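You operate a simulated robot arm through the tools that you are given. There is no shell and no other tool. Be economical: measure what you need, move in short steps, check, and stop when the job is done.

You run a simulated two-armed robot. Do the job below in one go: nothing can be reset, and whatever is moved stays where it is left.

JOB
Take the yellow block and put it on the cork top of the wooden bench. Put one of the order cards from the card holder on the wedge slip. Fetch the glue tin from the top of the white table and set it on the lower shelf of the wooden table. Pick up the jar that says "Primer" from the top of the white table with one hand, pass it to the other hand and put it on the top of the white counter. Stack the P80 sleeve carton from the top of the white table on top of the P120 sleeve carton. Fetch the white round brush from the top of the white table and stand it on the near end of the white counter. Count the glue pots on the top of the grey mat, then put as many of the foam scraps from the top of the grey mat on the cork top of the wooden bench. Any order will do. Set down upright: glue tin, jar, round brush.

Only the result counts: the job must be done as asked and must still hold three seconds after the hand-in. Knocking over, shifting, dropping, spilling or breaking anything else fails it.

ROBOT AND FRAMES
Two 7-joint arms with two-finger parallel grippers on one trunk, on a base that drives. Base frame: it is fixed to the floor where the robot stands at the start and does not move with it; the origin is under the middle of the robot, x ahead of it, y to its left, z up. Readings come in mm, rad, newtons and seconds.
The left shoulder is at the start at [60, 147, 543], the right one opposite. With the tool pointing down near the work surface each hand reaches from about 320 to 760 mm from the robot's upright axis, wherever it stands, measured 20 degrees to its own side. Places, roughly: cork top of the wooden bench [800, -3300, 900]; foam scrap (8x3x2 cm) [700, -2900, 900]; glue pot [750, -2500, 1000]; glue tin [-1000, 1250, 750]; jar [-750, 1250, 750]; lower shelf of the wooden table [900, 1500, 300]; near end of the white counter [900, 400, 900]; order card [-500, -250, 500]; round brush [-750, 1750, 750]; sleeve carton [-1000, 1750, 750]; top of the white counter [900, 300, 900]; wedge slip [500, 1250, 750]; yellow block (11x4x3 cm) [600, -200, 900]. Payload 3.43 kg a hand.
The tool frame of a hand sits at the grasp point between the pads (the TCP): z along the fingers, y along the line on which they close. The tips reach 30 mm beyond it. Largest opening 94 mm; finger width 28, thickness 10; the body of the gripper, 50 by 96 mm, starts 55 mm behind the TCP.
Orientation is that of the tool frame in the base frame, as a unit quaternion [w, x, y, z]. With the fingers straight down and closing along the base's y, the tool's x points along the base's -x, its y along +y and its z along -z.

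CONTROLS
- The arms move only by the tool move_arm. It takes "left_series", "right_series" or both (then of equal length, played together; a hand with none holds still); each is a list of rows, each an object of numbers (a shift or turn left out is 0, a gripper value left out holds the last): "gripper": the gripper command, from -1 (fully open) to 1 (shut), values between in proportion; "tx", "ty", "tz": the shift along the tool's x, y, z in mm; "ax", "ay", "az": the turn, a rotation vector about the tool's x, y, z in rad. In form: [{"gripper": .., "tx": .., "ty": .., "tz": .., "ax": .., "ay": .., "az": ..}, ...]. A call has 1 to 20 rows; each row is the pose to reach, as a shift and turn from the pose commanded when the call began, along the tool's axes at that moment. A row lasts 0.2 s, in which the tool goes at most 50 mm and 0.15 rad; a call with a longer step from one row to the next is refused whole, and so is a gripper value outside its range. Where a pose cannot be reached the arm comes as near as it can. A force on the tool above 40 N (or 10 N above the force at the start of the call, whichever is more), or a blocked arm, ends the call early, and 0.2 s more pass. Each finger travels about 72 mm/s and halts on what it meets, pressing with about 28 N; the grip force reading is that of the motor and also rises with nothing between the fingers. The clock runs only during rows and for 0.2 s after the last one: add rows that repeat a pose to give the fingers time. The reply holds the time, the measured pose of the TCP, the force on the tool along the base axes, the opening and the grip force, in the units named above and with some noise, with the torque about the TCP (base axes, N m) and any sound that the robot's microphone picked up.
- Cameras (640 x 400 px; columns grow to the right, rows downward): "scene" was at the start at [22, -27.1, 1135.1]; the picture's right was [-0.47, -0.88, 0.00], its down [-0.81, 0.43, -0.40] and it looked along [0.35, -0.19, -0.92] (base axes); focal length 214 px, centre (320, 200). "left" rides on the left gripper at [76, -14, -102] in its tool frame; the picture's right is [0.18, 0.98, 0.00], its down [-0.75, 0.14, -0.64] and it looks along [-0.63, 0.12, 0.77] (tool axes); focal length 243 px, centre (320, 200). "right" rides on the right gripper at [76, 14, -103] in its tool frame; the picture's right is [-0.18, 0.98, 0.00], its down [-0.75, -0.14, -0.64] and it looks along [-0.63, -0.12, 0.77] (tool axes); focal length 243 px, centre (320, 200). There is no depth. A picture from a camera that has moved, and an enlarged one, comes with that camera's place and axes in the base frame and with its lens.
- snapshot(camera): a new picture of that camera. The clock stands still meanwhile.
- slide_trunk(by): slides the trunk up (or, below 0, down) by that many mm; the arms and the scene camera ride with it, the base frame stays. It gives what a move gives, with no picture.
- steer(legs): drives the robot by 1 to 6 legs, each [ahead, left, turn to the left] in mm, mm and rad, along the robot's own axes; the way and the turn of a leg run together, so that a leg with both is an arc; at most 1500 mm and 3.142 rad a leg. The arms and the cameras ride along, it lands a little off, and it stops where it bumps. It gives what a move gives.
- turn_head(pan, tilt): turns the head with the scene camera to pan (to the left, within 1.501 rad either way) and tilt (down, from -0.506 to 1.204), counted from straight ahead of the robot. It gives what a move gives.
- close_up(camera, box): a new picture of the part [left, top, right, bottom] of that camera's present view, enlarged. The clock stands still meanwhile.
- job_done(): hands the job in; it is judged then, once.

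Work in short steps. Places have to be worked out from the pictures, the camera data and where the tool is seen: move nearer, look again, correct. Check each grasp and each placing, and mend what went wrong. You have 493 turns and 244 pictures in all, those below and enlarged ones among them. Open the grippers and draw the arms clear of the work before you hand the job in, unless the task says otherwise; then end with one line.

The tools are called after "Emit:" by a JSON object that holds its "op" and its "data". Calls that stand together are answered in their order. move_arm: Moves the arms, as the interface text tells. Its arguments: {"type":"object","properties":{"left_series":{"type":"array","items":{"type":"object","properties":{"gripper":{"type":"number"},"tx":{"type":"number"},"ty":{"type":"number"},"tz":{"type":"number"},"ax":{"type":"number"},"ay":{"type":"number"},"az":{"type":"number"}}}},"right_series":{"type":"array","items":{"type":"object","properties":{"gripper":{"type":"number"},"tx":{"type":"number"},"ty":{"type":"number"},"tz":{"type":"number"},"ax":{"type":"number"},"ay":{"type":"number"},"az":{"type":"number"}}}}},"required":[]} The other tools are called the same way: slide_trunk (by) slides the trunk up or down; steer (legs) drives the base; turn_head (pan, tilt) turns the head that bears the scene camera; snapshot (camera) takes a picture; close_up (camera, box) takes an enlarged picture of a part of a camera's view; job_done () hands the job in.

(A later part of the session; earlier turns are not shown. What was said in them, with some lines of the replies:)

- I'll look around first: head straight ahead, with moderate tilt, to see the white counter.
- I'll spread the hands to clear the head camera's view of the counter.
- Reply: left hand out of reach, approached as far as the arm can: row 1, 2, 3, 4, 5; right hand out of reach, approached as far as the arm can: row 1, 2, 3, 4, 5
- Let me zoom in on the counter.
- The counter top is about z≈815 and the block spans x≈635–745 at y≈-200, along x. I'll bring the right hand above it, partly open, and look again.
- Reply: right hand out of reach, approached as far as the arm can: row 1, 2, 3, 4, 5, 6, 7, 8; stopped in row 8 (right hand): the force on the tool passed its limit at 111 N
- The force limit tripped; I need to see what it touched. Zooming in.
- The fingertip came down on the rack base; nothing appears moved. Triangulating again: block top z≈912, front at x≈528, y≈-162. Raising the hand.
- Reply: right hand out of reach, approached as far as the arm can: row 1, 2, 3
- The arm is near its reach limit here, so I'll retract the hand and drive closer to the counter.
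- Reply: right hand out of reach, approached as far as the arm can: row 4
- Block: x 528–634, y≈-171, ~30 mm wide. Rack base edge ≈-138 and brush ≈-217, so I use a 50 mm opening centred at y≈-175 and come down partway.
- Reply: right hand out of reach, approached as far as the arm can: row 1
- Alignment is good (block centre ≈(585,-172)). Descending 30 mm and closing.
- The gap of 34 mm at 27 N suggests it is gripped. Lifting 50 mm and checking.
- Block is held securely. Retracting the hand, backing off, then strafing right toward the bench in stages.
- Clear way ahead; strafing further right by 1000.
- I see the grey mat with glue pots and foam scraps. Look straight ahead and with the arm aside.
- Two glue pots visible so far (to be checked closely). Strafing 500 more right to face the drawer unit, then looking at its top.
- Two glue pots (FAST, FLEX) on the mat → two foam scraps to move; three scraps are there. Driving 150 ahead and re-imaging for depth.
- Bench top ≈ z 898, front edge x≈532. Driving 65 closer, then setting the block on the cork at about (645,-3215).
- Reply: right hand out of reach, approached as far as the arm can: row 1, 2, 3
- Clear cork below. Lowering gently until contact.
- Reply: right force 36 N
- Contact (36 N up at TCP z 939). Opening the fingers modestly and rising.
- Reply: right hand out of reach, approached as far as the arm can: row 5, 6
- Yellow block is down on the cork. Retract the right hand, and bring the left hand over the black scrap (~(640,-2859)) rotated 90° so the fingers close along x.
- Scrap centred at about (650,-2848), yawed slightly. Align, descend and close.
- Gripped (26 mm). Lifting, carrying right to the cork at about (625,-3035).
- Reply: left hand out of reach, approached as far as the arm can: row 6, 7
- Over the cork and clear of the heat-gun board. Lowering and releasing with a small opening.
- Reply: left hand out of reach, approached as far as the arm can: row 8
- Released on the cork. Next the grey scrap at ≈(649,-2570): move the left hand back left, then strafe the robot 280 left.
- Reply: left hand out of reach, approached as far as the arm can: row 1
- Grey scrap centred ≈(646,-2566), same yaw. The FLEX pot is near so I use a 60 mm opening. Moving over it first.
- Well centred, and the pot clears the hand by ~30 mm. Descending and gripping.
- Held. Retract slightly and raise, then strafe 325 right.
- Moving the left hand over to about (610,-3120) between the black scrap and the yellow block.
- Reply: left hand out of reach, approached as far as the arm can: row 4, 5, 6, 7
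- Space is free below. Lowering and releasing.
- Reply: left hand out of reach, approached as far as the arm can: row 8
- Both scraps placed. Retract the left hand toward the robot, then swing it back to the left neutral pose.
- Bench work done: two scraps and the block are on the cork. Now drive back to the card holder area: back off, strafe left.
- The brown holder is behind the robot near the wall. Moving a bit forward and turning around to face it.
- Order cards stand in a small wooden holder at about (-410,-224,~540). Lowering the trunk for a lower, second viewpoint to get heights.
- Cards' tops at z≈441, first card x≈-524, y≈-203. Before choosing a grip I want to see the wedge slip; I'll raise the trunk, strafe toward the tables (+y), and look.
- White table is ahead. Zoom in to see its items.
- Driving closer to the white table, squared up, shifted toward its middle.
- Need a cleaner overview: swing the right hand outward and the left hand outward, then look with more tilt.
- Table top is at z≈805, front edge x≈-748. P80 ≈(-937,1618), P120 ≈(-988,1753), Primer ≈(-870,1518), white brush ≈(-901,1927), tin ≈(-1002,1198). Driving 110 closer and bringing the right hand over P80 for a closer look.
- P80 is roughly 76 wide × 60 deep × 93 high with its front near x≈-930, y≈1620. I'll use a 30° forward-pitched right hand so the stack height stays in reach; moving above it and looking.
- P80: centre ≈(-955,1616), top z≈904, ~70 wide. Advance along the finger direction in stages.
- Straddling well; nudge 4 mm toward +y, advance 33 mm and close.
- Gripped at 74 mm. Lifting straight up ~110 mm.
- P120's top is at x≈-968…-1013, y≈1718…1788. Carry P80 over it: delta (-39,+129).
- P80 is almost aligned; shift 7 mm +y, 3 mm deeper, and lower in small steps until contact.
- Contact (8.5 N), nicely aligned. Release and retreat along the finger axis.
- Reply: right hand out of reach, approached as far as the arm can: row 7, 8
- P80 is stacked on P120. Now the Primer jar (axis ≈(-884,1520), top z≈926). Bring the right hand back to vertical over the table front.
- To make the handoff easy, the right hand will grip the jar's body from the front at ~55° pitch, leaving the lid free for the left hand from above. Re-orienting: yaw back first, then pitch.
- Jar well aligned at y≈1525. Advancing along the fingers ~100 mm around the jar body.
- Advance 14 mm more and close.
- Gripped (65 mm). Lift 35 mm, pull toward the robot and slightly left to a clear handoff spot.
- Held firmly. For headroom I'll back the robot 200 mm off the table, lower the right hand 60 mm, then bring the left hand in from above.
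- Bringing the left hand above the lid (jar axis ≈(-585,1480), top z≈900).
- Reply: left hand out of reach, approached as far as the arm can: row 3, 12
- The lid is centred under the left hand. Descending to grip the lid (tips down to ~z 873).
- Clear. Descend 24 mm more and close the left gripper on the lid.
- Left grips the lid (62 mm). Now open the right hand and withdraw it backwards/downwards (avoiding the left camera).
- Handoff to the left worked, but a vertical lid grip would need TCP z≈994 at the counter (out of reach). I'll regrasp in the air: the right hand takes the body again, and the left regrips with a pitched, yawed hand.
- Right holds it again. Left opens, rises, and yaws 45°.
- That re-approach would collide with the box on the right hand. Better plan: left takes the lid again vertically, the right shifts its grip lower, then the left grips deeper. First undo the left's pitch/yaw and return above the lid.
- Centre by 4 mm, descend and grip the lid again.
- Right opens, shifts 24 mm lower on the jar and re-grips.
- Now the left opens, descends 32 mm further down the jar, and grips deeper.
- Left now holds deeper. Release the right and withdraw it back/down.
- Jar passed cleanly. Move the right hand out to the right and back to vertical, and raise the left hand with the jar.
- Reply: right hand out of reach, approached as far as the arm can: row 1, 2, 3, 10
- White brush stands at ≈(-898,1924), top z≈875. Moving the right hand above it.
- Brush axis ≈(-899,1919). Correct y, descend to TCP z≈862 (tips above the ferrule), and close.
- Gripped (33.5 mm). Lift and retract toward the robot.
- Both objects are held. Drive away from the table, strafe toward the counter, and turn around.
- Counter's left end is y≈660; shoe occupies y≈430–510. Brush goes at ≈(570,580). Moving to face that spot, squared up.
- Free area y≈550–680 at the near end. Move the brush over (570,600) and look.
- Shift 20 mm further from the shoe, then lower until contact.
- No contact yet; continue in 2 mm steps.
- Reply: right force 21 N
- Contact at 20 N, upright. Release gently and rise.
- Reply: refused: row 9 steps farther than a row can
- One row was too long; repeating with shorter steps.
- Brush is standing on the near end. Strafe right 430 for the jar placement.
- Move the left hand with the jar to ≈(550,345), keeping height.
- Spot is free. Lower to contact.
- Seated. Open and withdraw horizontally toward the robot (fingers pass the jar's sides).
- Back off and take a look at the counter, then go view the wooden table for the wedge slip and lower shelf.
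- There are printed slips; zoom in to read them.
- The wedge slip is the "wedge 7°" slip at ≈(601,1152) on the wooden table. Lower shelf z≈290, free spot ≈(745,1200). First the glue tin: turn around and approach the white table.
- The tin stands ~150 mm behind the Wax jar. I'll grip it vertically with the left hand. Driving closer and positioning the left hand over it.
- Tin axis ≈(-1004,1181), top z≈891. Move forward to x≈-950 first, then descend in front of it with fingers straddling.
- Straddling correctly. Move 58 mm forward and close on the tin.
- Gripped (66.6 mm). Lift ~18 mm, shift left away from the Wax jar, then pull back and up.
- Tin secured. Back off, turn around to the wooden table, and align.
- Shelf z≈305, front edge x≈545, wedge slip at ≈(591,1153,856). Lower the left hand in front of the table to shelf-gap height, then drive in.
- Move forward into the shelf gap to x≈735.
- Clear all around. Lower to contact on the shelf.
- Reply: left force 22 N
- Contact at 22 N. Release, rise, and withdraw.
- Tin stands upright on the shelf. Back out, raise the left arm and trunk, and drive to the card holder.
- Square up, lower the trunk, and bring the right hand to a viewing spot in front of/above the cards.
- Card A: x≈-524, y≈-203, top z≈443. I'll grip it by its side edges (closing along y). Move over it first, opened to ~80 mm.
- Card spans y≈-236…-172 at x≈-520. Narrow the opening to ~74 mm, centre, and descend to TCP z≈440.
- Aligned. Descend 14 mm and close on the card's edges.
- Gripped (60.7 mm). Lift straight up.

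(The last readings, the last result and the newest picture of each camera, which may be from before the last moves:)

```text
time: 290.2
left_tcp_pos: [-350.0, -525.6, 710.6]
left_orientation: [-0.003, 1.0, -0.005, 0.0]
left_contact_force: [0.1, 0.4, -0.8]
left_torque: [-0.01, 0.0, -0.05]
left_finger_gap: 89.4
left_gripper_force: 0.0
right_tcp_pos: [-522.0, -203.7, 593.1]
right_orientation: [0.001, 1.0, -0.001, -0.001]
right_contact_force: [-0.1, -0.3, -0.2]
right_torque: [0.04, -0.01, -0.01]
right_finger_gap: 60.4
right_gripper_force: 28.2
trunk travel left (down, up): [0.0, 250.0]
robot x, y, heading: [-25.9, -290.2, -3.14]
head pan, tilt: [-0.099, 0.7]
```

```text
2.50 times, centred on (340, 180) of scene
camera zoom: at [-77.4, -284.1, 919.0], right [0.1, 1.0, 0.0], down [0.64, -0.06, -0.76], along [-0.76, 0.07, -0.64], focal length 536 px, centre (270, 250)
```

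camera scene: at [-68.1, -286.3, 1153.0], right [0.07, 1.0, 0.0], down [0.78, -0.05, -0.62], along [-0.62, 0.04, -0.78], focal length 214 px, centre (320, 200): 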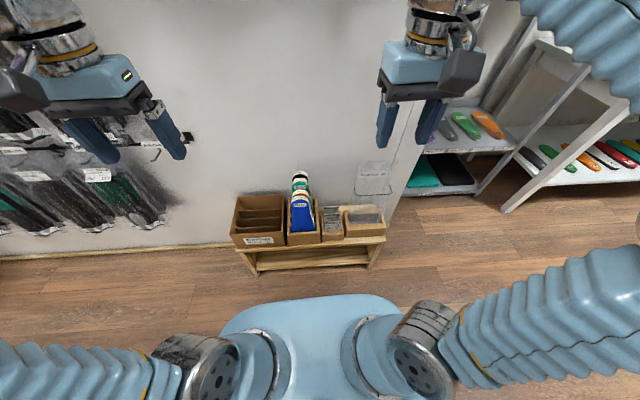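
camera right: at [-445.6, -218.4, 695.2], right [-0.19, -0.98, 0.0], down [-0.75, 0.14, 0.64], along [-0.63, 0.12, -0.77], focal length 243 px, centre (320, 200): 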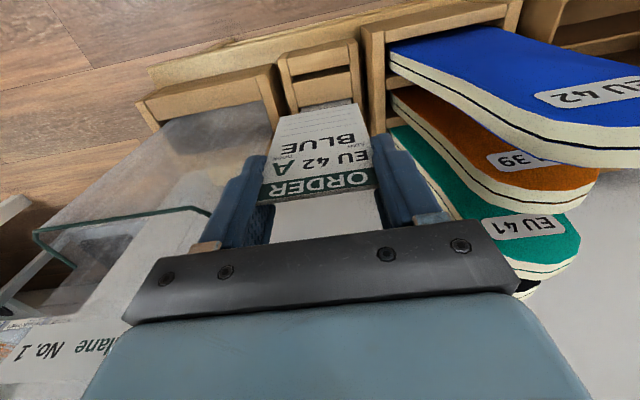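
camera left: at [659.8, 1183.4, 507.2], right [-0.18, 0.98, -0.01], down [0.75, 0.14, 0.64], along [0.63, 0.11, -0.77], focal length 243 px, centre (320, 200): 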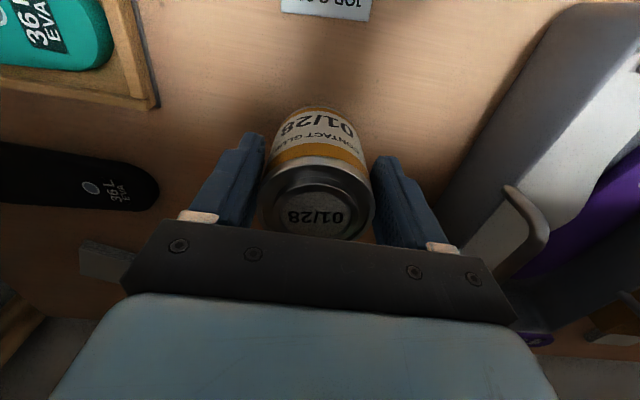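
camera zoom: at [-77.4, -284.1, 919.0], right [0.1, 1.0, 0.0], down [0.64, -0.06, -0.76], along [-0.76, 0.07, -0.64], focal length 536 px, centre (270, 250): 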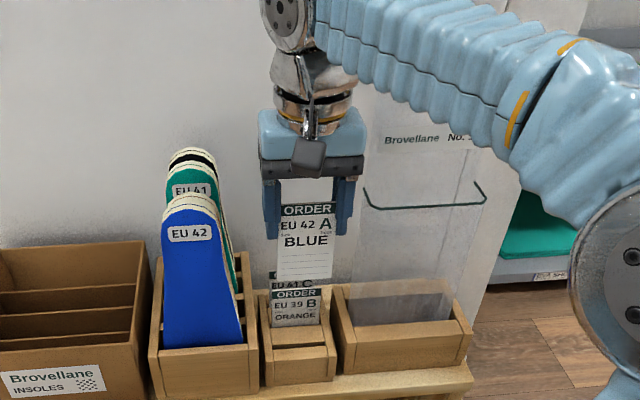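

Card held well. Retract toward the robot, raise the trunk, turn around and travel to the wooden table.

Emit:
{"op": "move_arm", "data": {"right_series": [{"tz": -30}, {"tz": -60}, {"tx": 40, "tz": -80}, {"tx": 80, "tz": -100}, {"tx": 120, "tz": -110}, {"tx": 150, "tz": -120}]}}

Emit:
{"op": "slide_trunk", "data": {"by": 250}}

Emit:
{"op": "steer", "data": {"legs": [[-20, 0, 0], [0, 0, 1.571], [0, 0, 1.571], [-80, 0, 0], [0, 1480, 0]]}}

Emit:
{"op": "snapshot", "data": {"camera": "right"}}

Emit:
{"op": "snapshot", "data": {"camera": "scene"}}

```text
time: 291.6
left_tcp_pos: [-349.3, -525.7, 709.6]
left_orientation: [-0.004, 1.0, -0.004, -0.001]
left_contact_force: [-0.6, 0.2, -0.8]
left_torque: [0.01, 0.0, -0.04]
left_finger_gap: 89.2
left_gripper_force: 0.1
right_tcp_pos: [-371.4, -204.0, 710.5]
right_orientation: [0.0, 1.0, -0.001, 0.001]
right_contact_force: [-0.2, -0.2, -1.2]
right_torque: [-0.02, -0.03, 0.0]
right_finger_gap: 60.3
right_gripper_force: 28.5
trunk travel left (down, up): [0.0, 250.0]
robot x, y, heading: [-19.9, -291.6, -3.141]
head pan, tilt: [-0.099, 0.7]
```

```text
time: 294.2
left_tcp_pos: [-350.4, -525.8, 960.1]
left_orientation: [-0.002, 1.0, -0.004, -0.001]
left_contact_force: [0.2, -0.2, 0.4]
left_torque: [0.01, -0.01, 0.0]
left_finger_gap: 89.5
left_gripper_force: 0.1
right_tcp_pos: [-371.6, -205.2, 960.5]
right_orientation: [0.001, 1.0, -0.001, 0.0]
right_contact_force: [0.1, 1.2, 0.1]
right_torque: [0.0, 0.03, 0.0]
right_finger_gap: 60.3
right_gripper_force: 27.8
trunk travel left (down, up): [-250.0, 0.0]
robot x, y, heading: [-25.5, -291.5, -3.138]
head pan, tilt: [-0.099, 0.7]
```

```text
time: 310.1
left_tcp_pos: [320.3, 1390.2, 960.6]
left_orientation: [0.0, 0.038, 0.999, -0.001]
left_contact_force: [0.0, -0.2, 0.8]
left_torque: [-0.02, -0.01, 0.0]
left_finger_gap: 89.4
left_gripper_force: 0.1
right_tcp_pos: [320.3, 1068.8, 961.7]
right_orientation: [0.0, 0.035, 0.999, 0.0]
right_contact_force: [0.0, -0.7, 0.3]
right_torque: [0.01, 0.01, -0.02]
right_finger_gap: 60.2
right_gripper_force: 27.7
trunk travel left (down, up): [-250.0, 0.0]
robot x, y, heading: [-24.3, 1180.4, -0.064]
head pan, tilt: [-0.099, 0.7]
```

```text
101 pictures are left
camera right: at [244.3, 1087.9, 1063.2], right [0.25, 0.97, 0.0], down [0.74, -0.19, 0.64], along [0.62, -0.16, -0.77], focal length 243 px, centre (320, 200)
```

right: 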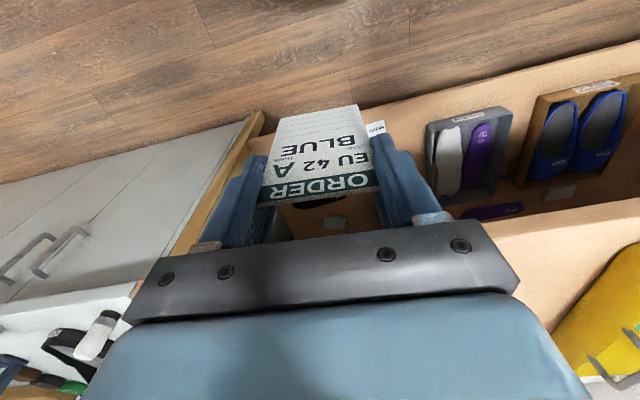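

```text
100 pictures are left
camera scene: at [32.7, 1168.7, 1169.1], right [-0.16, -0.99, 0.0], down [-0.64, 0.1, -0.76], along [0.75, -0.12, -0.64], focal length 214 px, centre (320, 200)
```

scene: 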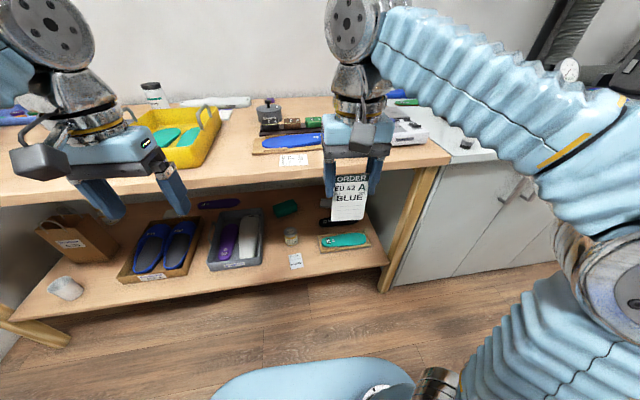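

Card is ~60×108 mm. I'll lay it by pitching the hand nearly horizontal (80°) with the far edge at x≈635. Align the robot first.

Emit:
{"op": "steer", "data": {"legs": [[0, 0, 0.064], [0, 90, 0], [95, 0, 0]]}}

Emit:
{"op": "move_arm", "data": {"right_series": [{"ay": -0.14}, {"ay": -0.28}, {"ay": -0.42}, {"ay": -0.56}, {"ay": -0.7}, {"ay": -0.84}, {"ay": -0.98}, {"ay": -1.12}, {"ay": -1.26}, {"ay": -1.4}]}}

Emit:
{"op": "snapshot", "data": {"camera": "right"}}

Emit:
{"op": "snapshot", "data": {"camera": "scene"}}

```text
time: 312.4
left_tcp_pos: [403.1, 1503.4, 960.1]
left_orientation: [0.001, 0.006, 1.0, -0.003]
left_contact_force: [-0.6, 0.0, -0.3]
left_torque: [-0.01, -0.02, -0.01]
left_finger_gap: 89.3
left_gripper_force: 0.1
right_tcp_pos: [420.8, 1180.5, 959.3]
right_orientation: [0.0, 0.003, 1.0, 0.0]
right_contact_force: [0.4, 0.3, 0.0]
right_torque: [0.0, -0.05, 0.01]
right_finger_gap: 60.3
right_gripper_force: 28.3
trunk travel left (down, up): [-250.0, 0.0]
robot x, y, heading: [73.6, 1268.3, 0.002]
head pan, tilt: [-0.099, 0.7]
```

```text
time: 314.6
left_tcp_pos: [403.3, 1502.6, 960.3]
left_orientation: [0.001, 0.006, 1.0, -0.003]
left_contact_force: [0.6, 0.6, 0.2]
left_torque: [-0.03, -0.03, -0.01]
left_finger_gap: 89.4
left_gripper_force: 0.0
right_tcp_pos: [422.9, 1180.8, 961.0]
right_orientation: [0.645, 0.001, 0.764, -0.002]
right_contact_force: [0.1, 0.4, -0.2]
right_torque: [0.02, 0.03, 0.0]
right_finger_gap: 60.4
right_gripper_force: 27.8
trunk travel left (down, up): [-250.0, 0.0]
robot x, y, heading: [74.6, 1268.9, -0.001]
head pan, tilt: [-0.099, 0.7]
```

```text
99 pictures are left
camera right: at [308.2, 1195.7, 902.7], right [0.03, 0.98, 0.18], down [-0.51, -0.14, 0.85], along [0.86, -0.12, 0.49], focal length 243 px, centre (320, 200)
```

right: 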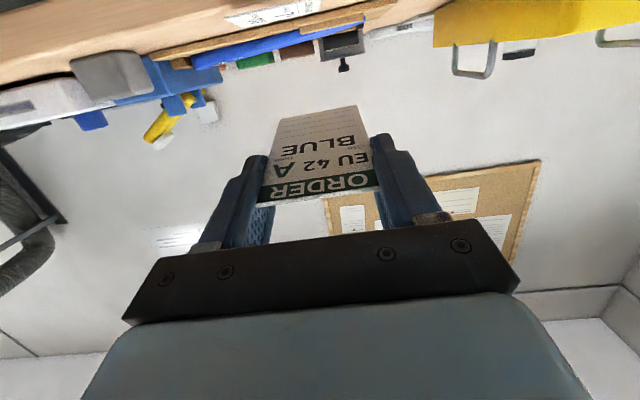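

```text
98 pictures are left
camera scene: at [129.6, 1262.7, 1169.1], right [-0.1, -1.0, 0.0], down [-0.64, 0.06, -0.76], along [0.76, -0.08, -0.64], focal length 214 px, centre (320, 200)
```

scene: 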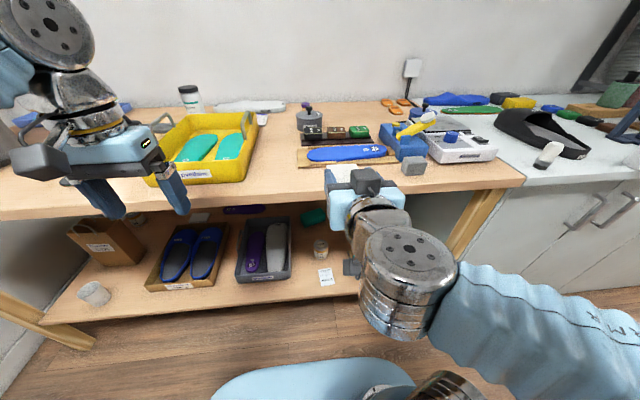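

Pitched fine. Zoom to see the slip and card geometry.

Emit:
{"op": "close_up", "data": {"camera": "scene", "box": [270, 120, 450, 230]}}

```text
3.56 times, centred on (360, 175) of scene
camera zoom: at [129.6, 1262.7, 1169.1], right [-0.1, -1.0, 0.0], down [-0.64, 0.06, -0.76], along [0.76, -0.08, -0.64], focal length 763 px, centre (178, 289)
```

zoom: 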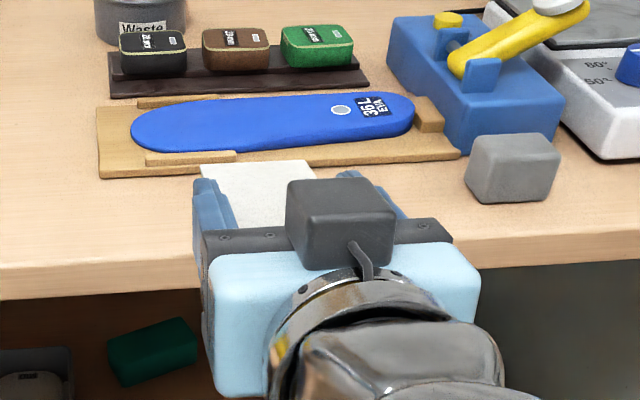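

Move so the card's far edge goes toward x≈630, y=1151, at z≈905 TCP first.

Emit:
{"op": "move_arm", "data": {"right_series": [{"tx": 8, "ty": -10, "tz": 28}, {"tx": 17, "ty": -20, "tz": 57}, {"tx": 27, "ty": -30, "tz": 85}, {"tx": 36, "ty": -30, "tz": 112}]}}

Emit:
{"op": "snapshot", "data": {"camera": "right"}}

Emit:
{"op": "close_up", "data": {"camera": "scene", "box": [270, 110, 450, 220]}}

```text
time: 315.6
left_tcp_pos: [402.5, 1502.6, 961.1]
left_orientation: [0.001, 0.005, 1.0, -0.003]
left_contact_force: [-0.2, -0.2, -0.1]
left_torque: [0.03, -0.02, -0.01]
left_finger_gap: 89.0
left_gripper_force: 0.1
right_tcp_pos: [527.2, 1151.5, 906.1]
right_orientation: [0.644, 0.001, 0.765, -0.001]
right_contact_force: [-0.3, 0.1, -0.3]
right_torque: [0.01, 0.02, -0.05]
right_finger_gap: 60.1
right_gripper_force: 28.3
trunk travel left (down, up): [-250.0, 0.0]
robot x, y, heading: [74.8, 1270.3, -0.004]
head pan, tilt: [-0.099, 0.7]
```

```text
96 pictures are left
camera right: at [413.1, 1166.2, 847.9], right [0.04, 0.98, 0.18], down [-0.51, -0.14, 0.85], along [0.86, -0.12, 0.49], focal length 243 px, centre (320, 200)
```

right: 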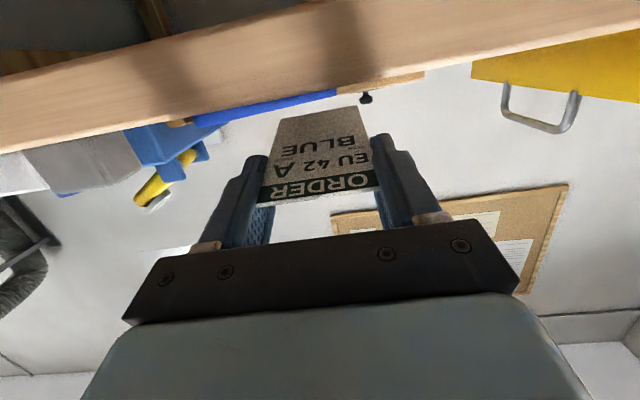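

```text
3.56 times, centred on (360, 165) of scene
camera zoom: at [129.3, 1262.6, 1169.1], right [-0.1, -1.0, 0.0], down [-0.64, 0.06, -0.77], along [0.76, -0.08, -0.64], focal length 763 px, centre (178, 324)
```

zoom: 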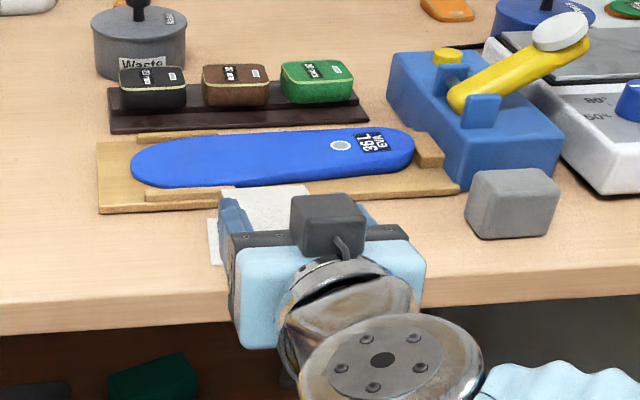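

The card is over the slip (slip centre y≈1148). Lower in small steps until the far edge touches.

Emit:
{"op": "move_arm", "data": {"right_series": [{"tx": 8, "tz": 1.4}, {"tx": 15, "tz": 2.6}, {"tx": 19, "tz": 3.4}, {"tx": 22, "tz": 4}, {"tx": 24, "tz": 4.3}]}}

Emit:
{"op": "snapshot", "data": {"camera": "right"}}

Emit:
{"op": "close_up", "data": {"camera": "scene", "box": [290, 130, 410, 210]}}

```text
time: 316.8
left_tcp_pos: [402.3, 1502.5, 960.3]
left_orientation: [0.0, 0.006, 1.0, -0.003]
left_contact_force: [-0.4, 0.2, -0.2]
left_torque: [0.02, -0.03, 0.01]
left_finger_gap: 89.0
left_gripper_force: 0.0
right_tcp_pos: [526.1, 1150.7, 883.2]
right_orientation: [0.645, 0.002, 0.764, -0.002]
right_contact_force: [-0.2, -0.2, 4.0]
right_torque: [0.13, -0.37, -0.06]
right_finger_gap: 60.3
right_gripper_force: 28.1
trunk travel left (down, up): [-250.0, 0.0]
robot x, y, heading: [75.5, 1267.8, -0.005]
head pan, tilt: [-0.099, 0.7]
```

```text
94 pictures are left
camera right: at [413.0, 1165.6, 825.0], right [0.04, 0.98, 0.18], down [-0.51, -0.14, 0.85], along [0.86, -0.12, 0.49], focal length 243 px, centre (320, 200)
```

right: 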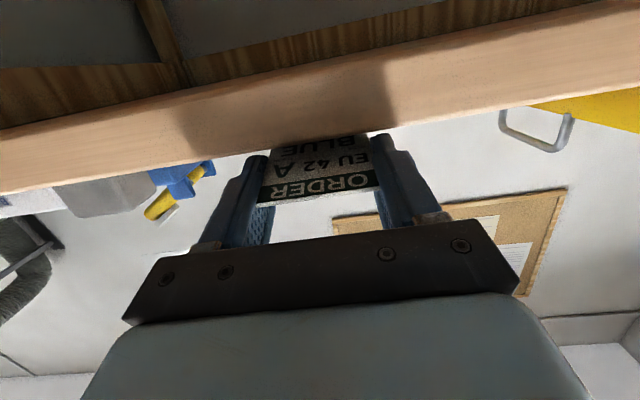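

```text
5.00 times, centred on (350, 170) of scene
camera zoom: at [129.3, 1262.7, 1169.2], right [-0.1, -1.0, 0.0], down [-0.64, 0.06, -0.77], along [0.76, -0.08, -0.64], focal length 1072 px, centre (170, 350)
```

zoom: 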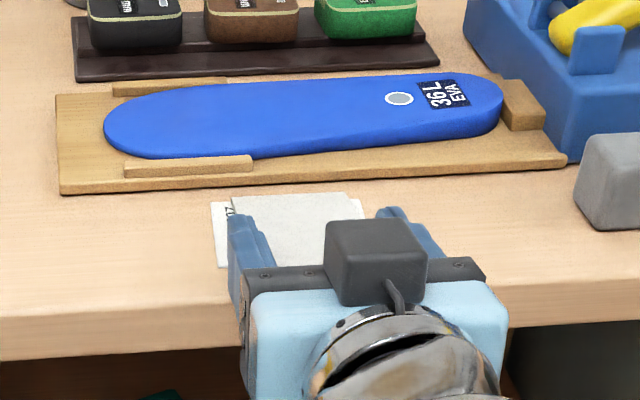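

Far edge touches at the slip's far edge. Lift 3 mm, push forward 9 mm, touch down again.

Emit:
{"op": "move_arm", "data": {"right_series": [{"tx": -4, "tz": -1}, {"tx": -6, "tz": 8}, {"tx": -2, "tz": 9}, {"tx": 1, "tz": 9}]}}

Emit:
{"op": "close_up", "data": {"camera": "scene", "box": [290, 130, 410, 210]}}

```text
time: 317.8
left_tcp_pos: [401.7, 1503.7, 960.7]
left_orientation: [0.001, 0.005, 1.0, -0.003]
left_contact_force: [-0.3, -0.3, -0.2]
left_torque: [-0.01, 0.01, 0.03]
left_finger_gap: 89.3
left_gripper_force: 0.0
right_tcp_pos: [534.9, 1150.7, 881.6]
right_orientation: [0.646, 0.002, 0.764, -0.001]
right_contact_force: [1.6, -0.3, 9.8]
right_torque: [-0.01, -0.9, -0.04]
right_finger_gap: 60.5
right_gripper_force: 27.4
trunk travel left (down, up): [-250.0, 0.0]
robot x, y, heading: [80.0, 1273.4, -0.004]
head pan, tilt: [-0.099, 0.7]
```

```text
5.00 times, centred on (350, 170) of scene
camera zoom: at [129.0, 1262.8, 1169.3], right [-0.1, -1.0, 0.0], down [-0.64, 0.06, -0.77], along [0.76, -0.08, -0.64], focal length 1072 px, centre (170, 350)
```

zoom: 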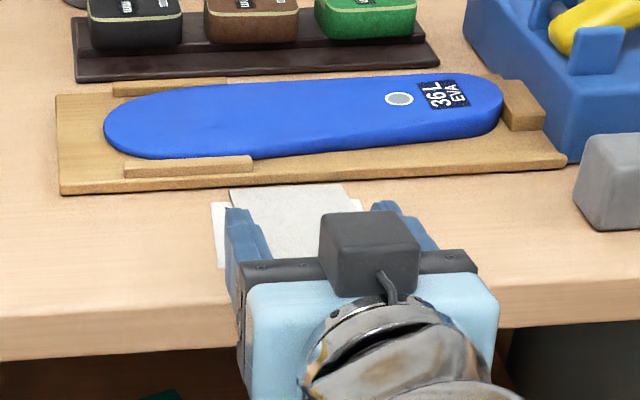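

Touching again. Release the card and withdraw straight back.

Emit:
{"op": "move_arm", "data": {"right_series": [{"gripper": -0.6}, {"gripper": -0.9}, {"gripper": -0.9}, {"gripper": -0.9}]}}

Emit:
{"op": "snapshot", "data": {"camera": "right"}}

Emit:
{"op": "close_up", "data": {"camera": "scene", "box": [290, 130, 410, 210]}}

```text
time: 318.8
left_tcp_pos: [402.4, 1503.3, 960.7]
left_orientation: [0.001, 0.006, 1.0, -0.003]
left_contact_force: [0.9, -0.7, -0.8]
left_torque: [0.0, -0.03, -0.03]
left_finger_gap: 89.3
left_gripper_force: 0.0
right_tcp_pos: [535.5, 1150.8, 878.9]
right_orientation: [0.644, 0.002, 0.765, -0.002]
right_contact_force: [0.7, 0.2, 3.7]
right_torque: [0.15, -0.09, -0.02]
right_finger_gap: 88.8
right_gripper_force: 0.1
trunk travel left (down, up): [-250.0, 0.0]
robot x, y, heading: [77.5, 1272.5, 0.002]
head pan, tilt: [-0.099, 0.7]
```

```text
91 pictures are left
camera right: at [421.6, 1165.6, 821.4], right [0.04, 0.98, 0.18], down [-0.51, -0.14, 0.85], along [0.86, -0.12, 0.49], focal length 243 px, centre (320, 200)
```

right: 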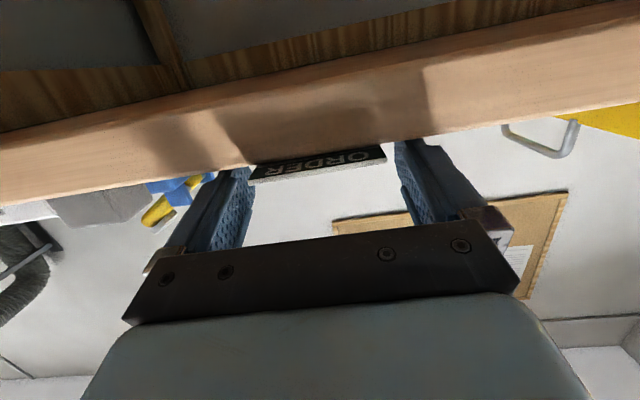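

```text
5.00 times, centred on (350, 170) of scene
camera zoom: at [129.4, 1262.7, 1169.0], right [-0.1, -1.0, 0.0], down [-0.64, 0.06, -0.77], along [0.76, -0.08, -0.64], focal length 1072 px, centre (170, 350)
```

zoom: 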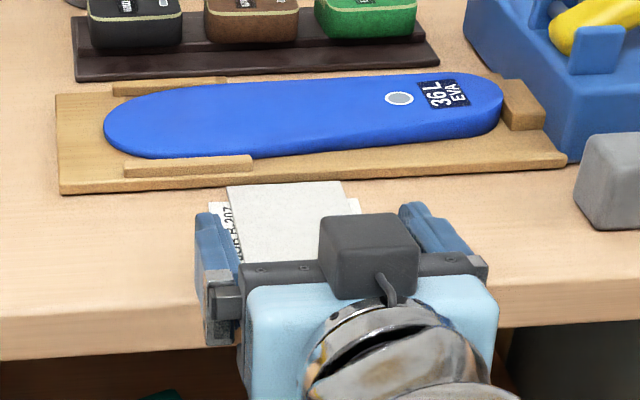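

The card lies flat on the slip. Withdraw straight back.

Emit:
{"op": "move_arm", "data": {"right_series": [{"tz": -25}, {"tz": -60}, {"tz": -100}, {"tz": -140}]}}

Emit:
{"op": "close_up", "data": {"camera": "scene", "box": [290, 120, 410, 220]}}

```text
time: 319.8
left_tcp_pos: [402.7, 1502.1, 959.6]
left_orientation: [0.001, 0.006, 1.0, -0.003]
left_contact_force: [1.0, -0.2, -0.2]
left_torque: [0.02, 0.02, 0.0]
left_finger_gap: 89.2
left_gripper_force: 0.1
right_tcp_pos: [396.2, 1150.7, 904.7]
right_orientation: [0.644, 0.001, 0.765, -0.001]
right_contact_force: [-0.5, -0.3, -0.3]
right_torque: [0.02, -0.02, -0.02]
right_finger_gap: 89.1
right_gripper_force: 0.1
trunk travel left (down, up): [-250.0, 0.0]
robot x, y, heading: [76.4, 1269.7, -0.001]
head pan, tilt: [-0.099, 0.7]
```

```text
4.00 times, centred on (350, 170) of scene
camera zoom: at [129.8, 1262.7, 1169.1], right [-0.1, -1.0, 0.0], down [-0.64, 0.06, -0.76], along [0.76, -0.08, -0.64], focal length 858 px, centre (200, 320)
```

zoom: 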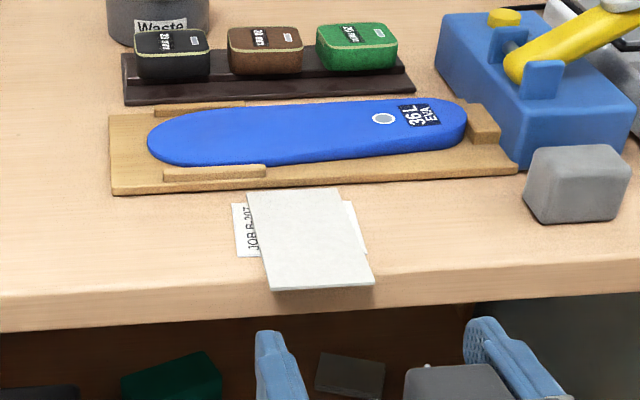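

Card lies flat on the wedge slip. Back off, restore the right hand, and do a final check of the counter.

Emit:
{"op": "steer", "data": {"legs": [[-180, 0, 0]]}}

Emit:
{"op": "move_arm", "data": {"right_series": [{"ay": 0.14}, {"ay": 0.28, "gripper": -1}, {"ay": 0.42}, {"ay": 0.56}, {"ay": 0.7}, {"ay": 0.84}, {"ay": 0.98}, {"ay": 1.12}, {"ay": 1.26}, {"ay": 1.4}]}}

Emit:
{"op": "turn_head", "data": {"pan": -0.75, "tilt": 0.4}}

Emit:
{"op": "snapshot", "data": {"camera": "scene"}}

Emit:
{"op": "turn_head", "data": {"pan": 0, "tilt": 0.6}}

Emit:
{"op": "snapshot", "data": {"camera": "scene"}}

```text
time: 321.3
left_tcp_pos: [220.2, 1503.0, 961.5]
left_orientation: [0.0, 0.004, 1.0, -0.002]
left_contact_force: [0.8, 0.3, 0.3]
left_torque: [0.0, 0.05, -0.03]
left_finger_gap: 89.2
left_gripper_force: 0.1
right_tcp_pos: [215.1, 1150.8, 904.0]
right_orientation: [0.644, 0.001, 0.765, -0.001]
right_contact_force: [-0.5, 1.3, 0.6]
right_torque: [0.02, -0.02, -0.02]
right_finger_gap: 89.3
right_gripper_force: 0.1
trunk travel left (down, up): [-250.0, 0.0]
robot x, y, heading: [-105.9, 1268.8, 0.005]
head pan, tilt: [-0.099, 0.7]
```

```text
time: 323.5
left_tcp_pos: [218.5, 1503.1, 959.9]
left_orientation: [0.002, 0.005, 1.0, -0.003]
left_contact_force: [0.4, -0.2, 0.6]
left_torque: [0.02, 0.0, -0.02]
left_finger_gap: 89.2
left_gripper_force: 0.0
right_tcp_pos: [215.2, 1151.8, 902.8]
right_orientation: [0.0, 0.001, 1.0, 0.0]
right_contact_force: [0.3, 0.2, -0.4]
right_torque: [-0.01, -0.04, -0.01]
right_finger_gap: 94.1
right_gripper_force: 0.0
trunk travel left (down, up): [-250.0, 0.0]
robot x, y, heading: [-106.4, 1267.9, 0.003]
head pan, tilt: [-0.099, 0.7]
```

```text
time: 324.5
left_tcp_pos: [219.5, 1503.5, 959.5]
left_orientation: [0.001, 0.004, 1.0, -0.002]
left_contact_force: [-0.1, 0.3, 0.4]
left_torque: [-0.02, 0.0, -0.01]
left_finger_gap: 89.5
left_gripper_force: 0.0
right_tcp_pos: [213.6, 1150.8, 903.7]
right_orientation: [0.001, 0.0, 1.0, -0.001]
right_contact_force: [-0.5, 0.4, -0.3]
right_torque: [-0.02, 0.01, 0.04]
right_finger_gap: 93.9
right_gripper_force: 0.1
trunk travel left (down, up): [-250.0, 0.0]
robot x, y, heading: [-105.1, 1271.2, -0.001]
head pan, tilt: [-0.75, 0.4]
```

```text
88 pictures are left
camera scene: at [-68.9, 1207.8, 1195.9], right [-0.68, -0.73, 0.0], down [-0.29, 0.26, -0.92], along [0.68, -0.63, -0.39], focal length 214 px, centre (320, 200)
```

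scene: 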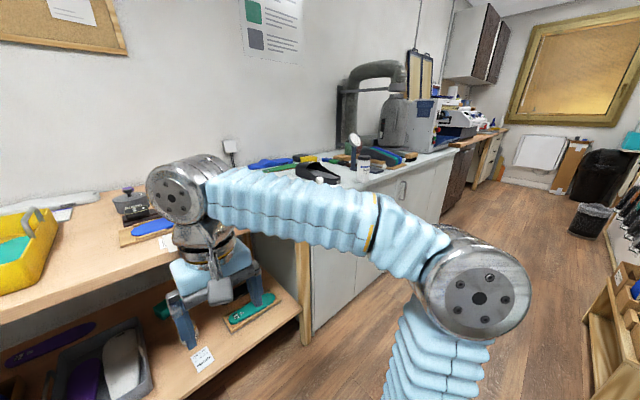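

```text
time: 325.6
left_tcp_pos: [218.9, 1503.2, 960.1]
left_orientation: [0.001, 0.004, 1.0, -0.002]
left_contact_force: [-0.2, 0.4, -0.2]
left_torque: [0.0, 0.01, -0.03]
left_finger_gap: 89.3
left_gripper_force: 0.1
right_tcp_pos: [213.4, 1152.5, 904.4]
right_orientation: [0.0, 0.001, 1.0, 0.0]
right_contact_force: [0.1, -1.0, -0.3]
right_torque: [-0.06, -0.01, 0.03]
right_finger_gap: 93.8
right_gripper_force: 0.1
trunk travel left (down, up): [-250.0, 0.0]
robot x, y, heading: [-107.9, 1266.6, 0.001]
head pan, tilt: [0.0, 0.6]
```

```text
87 pictures are left
camera scene: at [-48.5, 1270.9, 1177.7], right [0.0, -1.0, 0.0], down [-0.56, 0.0, -0.83], along [0.83, 0.0, -0.56], focal length 214 px, centre (320, 200)
```

scene: 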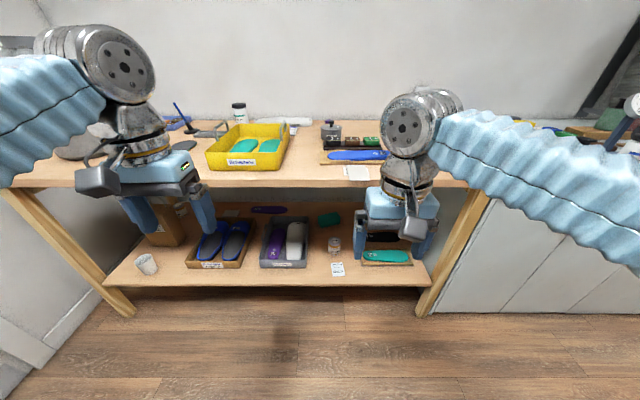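

Tin and card fine; one close-up of the counter to confirm jar and brush.

Emit:
{"op": "turn_head", "data": {"pan": -0.75, "tilt": 0.4}}

Emit:
{"op": "close_up", "data": {"camera": "scene", "box": [230, 120, 430, 220]}}

```text
time: 326.7
left_tcp_pos: [219.3, 1503.1, 960.7]
left_orientation: [0.002, 0.004, 1.0, -0.002]
left_contact_force: [0.8, -0.1, 0.6]
left_torque: [0.0, 0.01, -0.01]
left_finger_gap: 89.4
left_gripper_force: 0.0
right_tcp_pos: [213.4, 1151.3, 905.0]
right_orientation: [0.001, 0.001, 1.0, 0.001]
right_contact_force: [-0.5, -0.2, -1.1]
right_torque: [0.01, 0.01, -0.02]
right_finger_gap: 94.1
right_gripper_force: 0.0
trunk travel left (down, up): [-250.0, 0.0]
robot x, y, heading: [-105.9, 1271.3, -0.001]
head pan, tilt: [-0.75, 0.4]
```

```text
3.20 times, centred on (330, 170) of scene
camera zoom: at [-68.9, 1207.8, 1195.9], right [-0.68, -0.73, 0.0], down [-0.29, 0.26, -0.92], along [0.68, -0.63, -0.39], focal length 686 px, centre (288, 296)
```

zoom: 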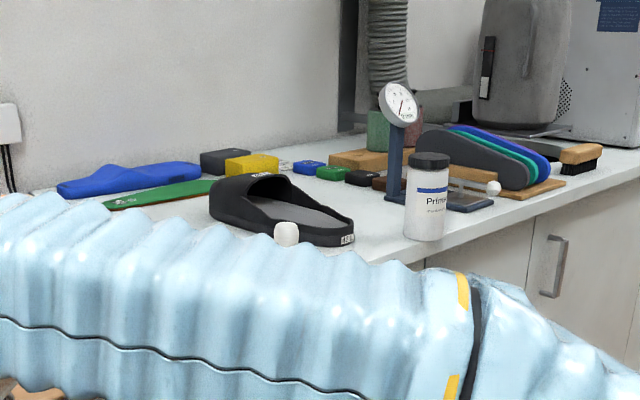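

The jar and the brush both stand upright on the counter, the grippers are open and the arms are clear. Handing the job in.

Emit:
{"op": "job_done", "data": {}}

```text
The job is handed in.
```

I finished every part of the job and handed it in. The mat had two glue pots, so I moved two foam scraps to the cork top. The order card lies on the wedge slip with about 20 mm of it overhanging the table edge.
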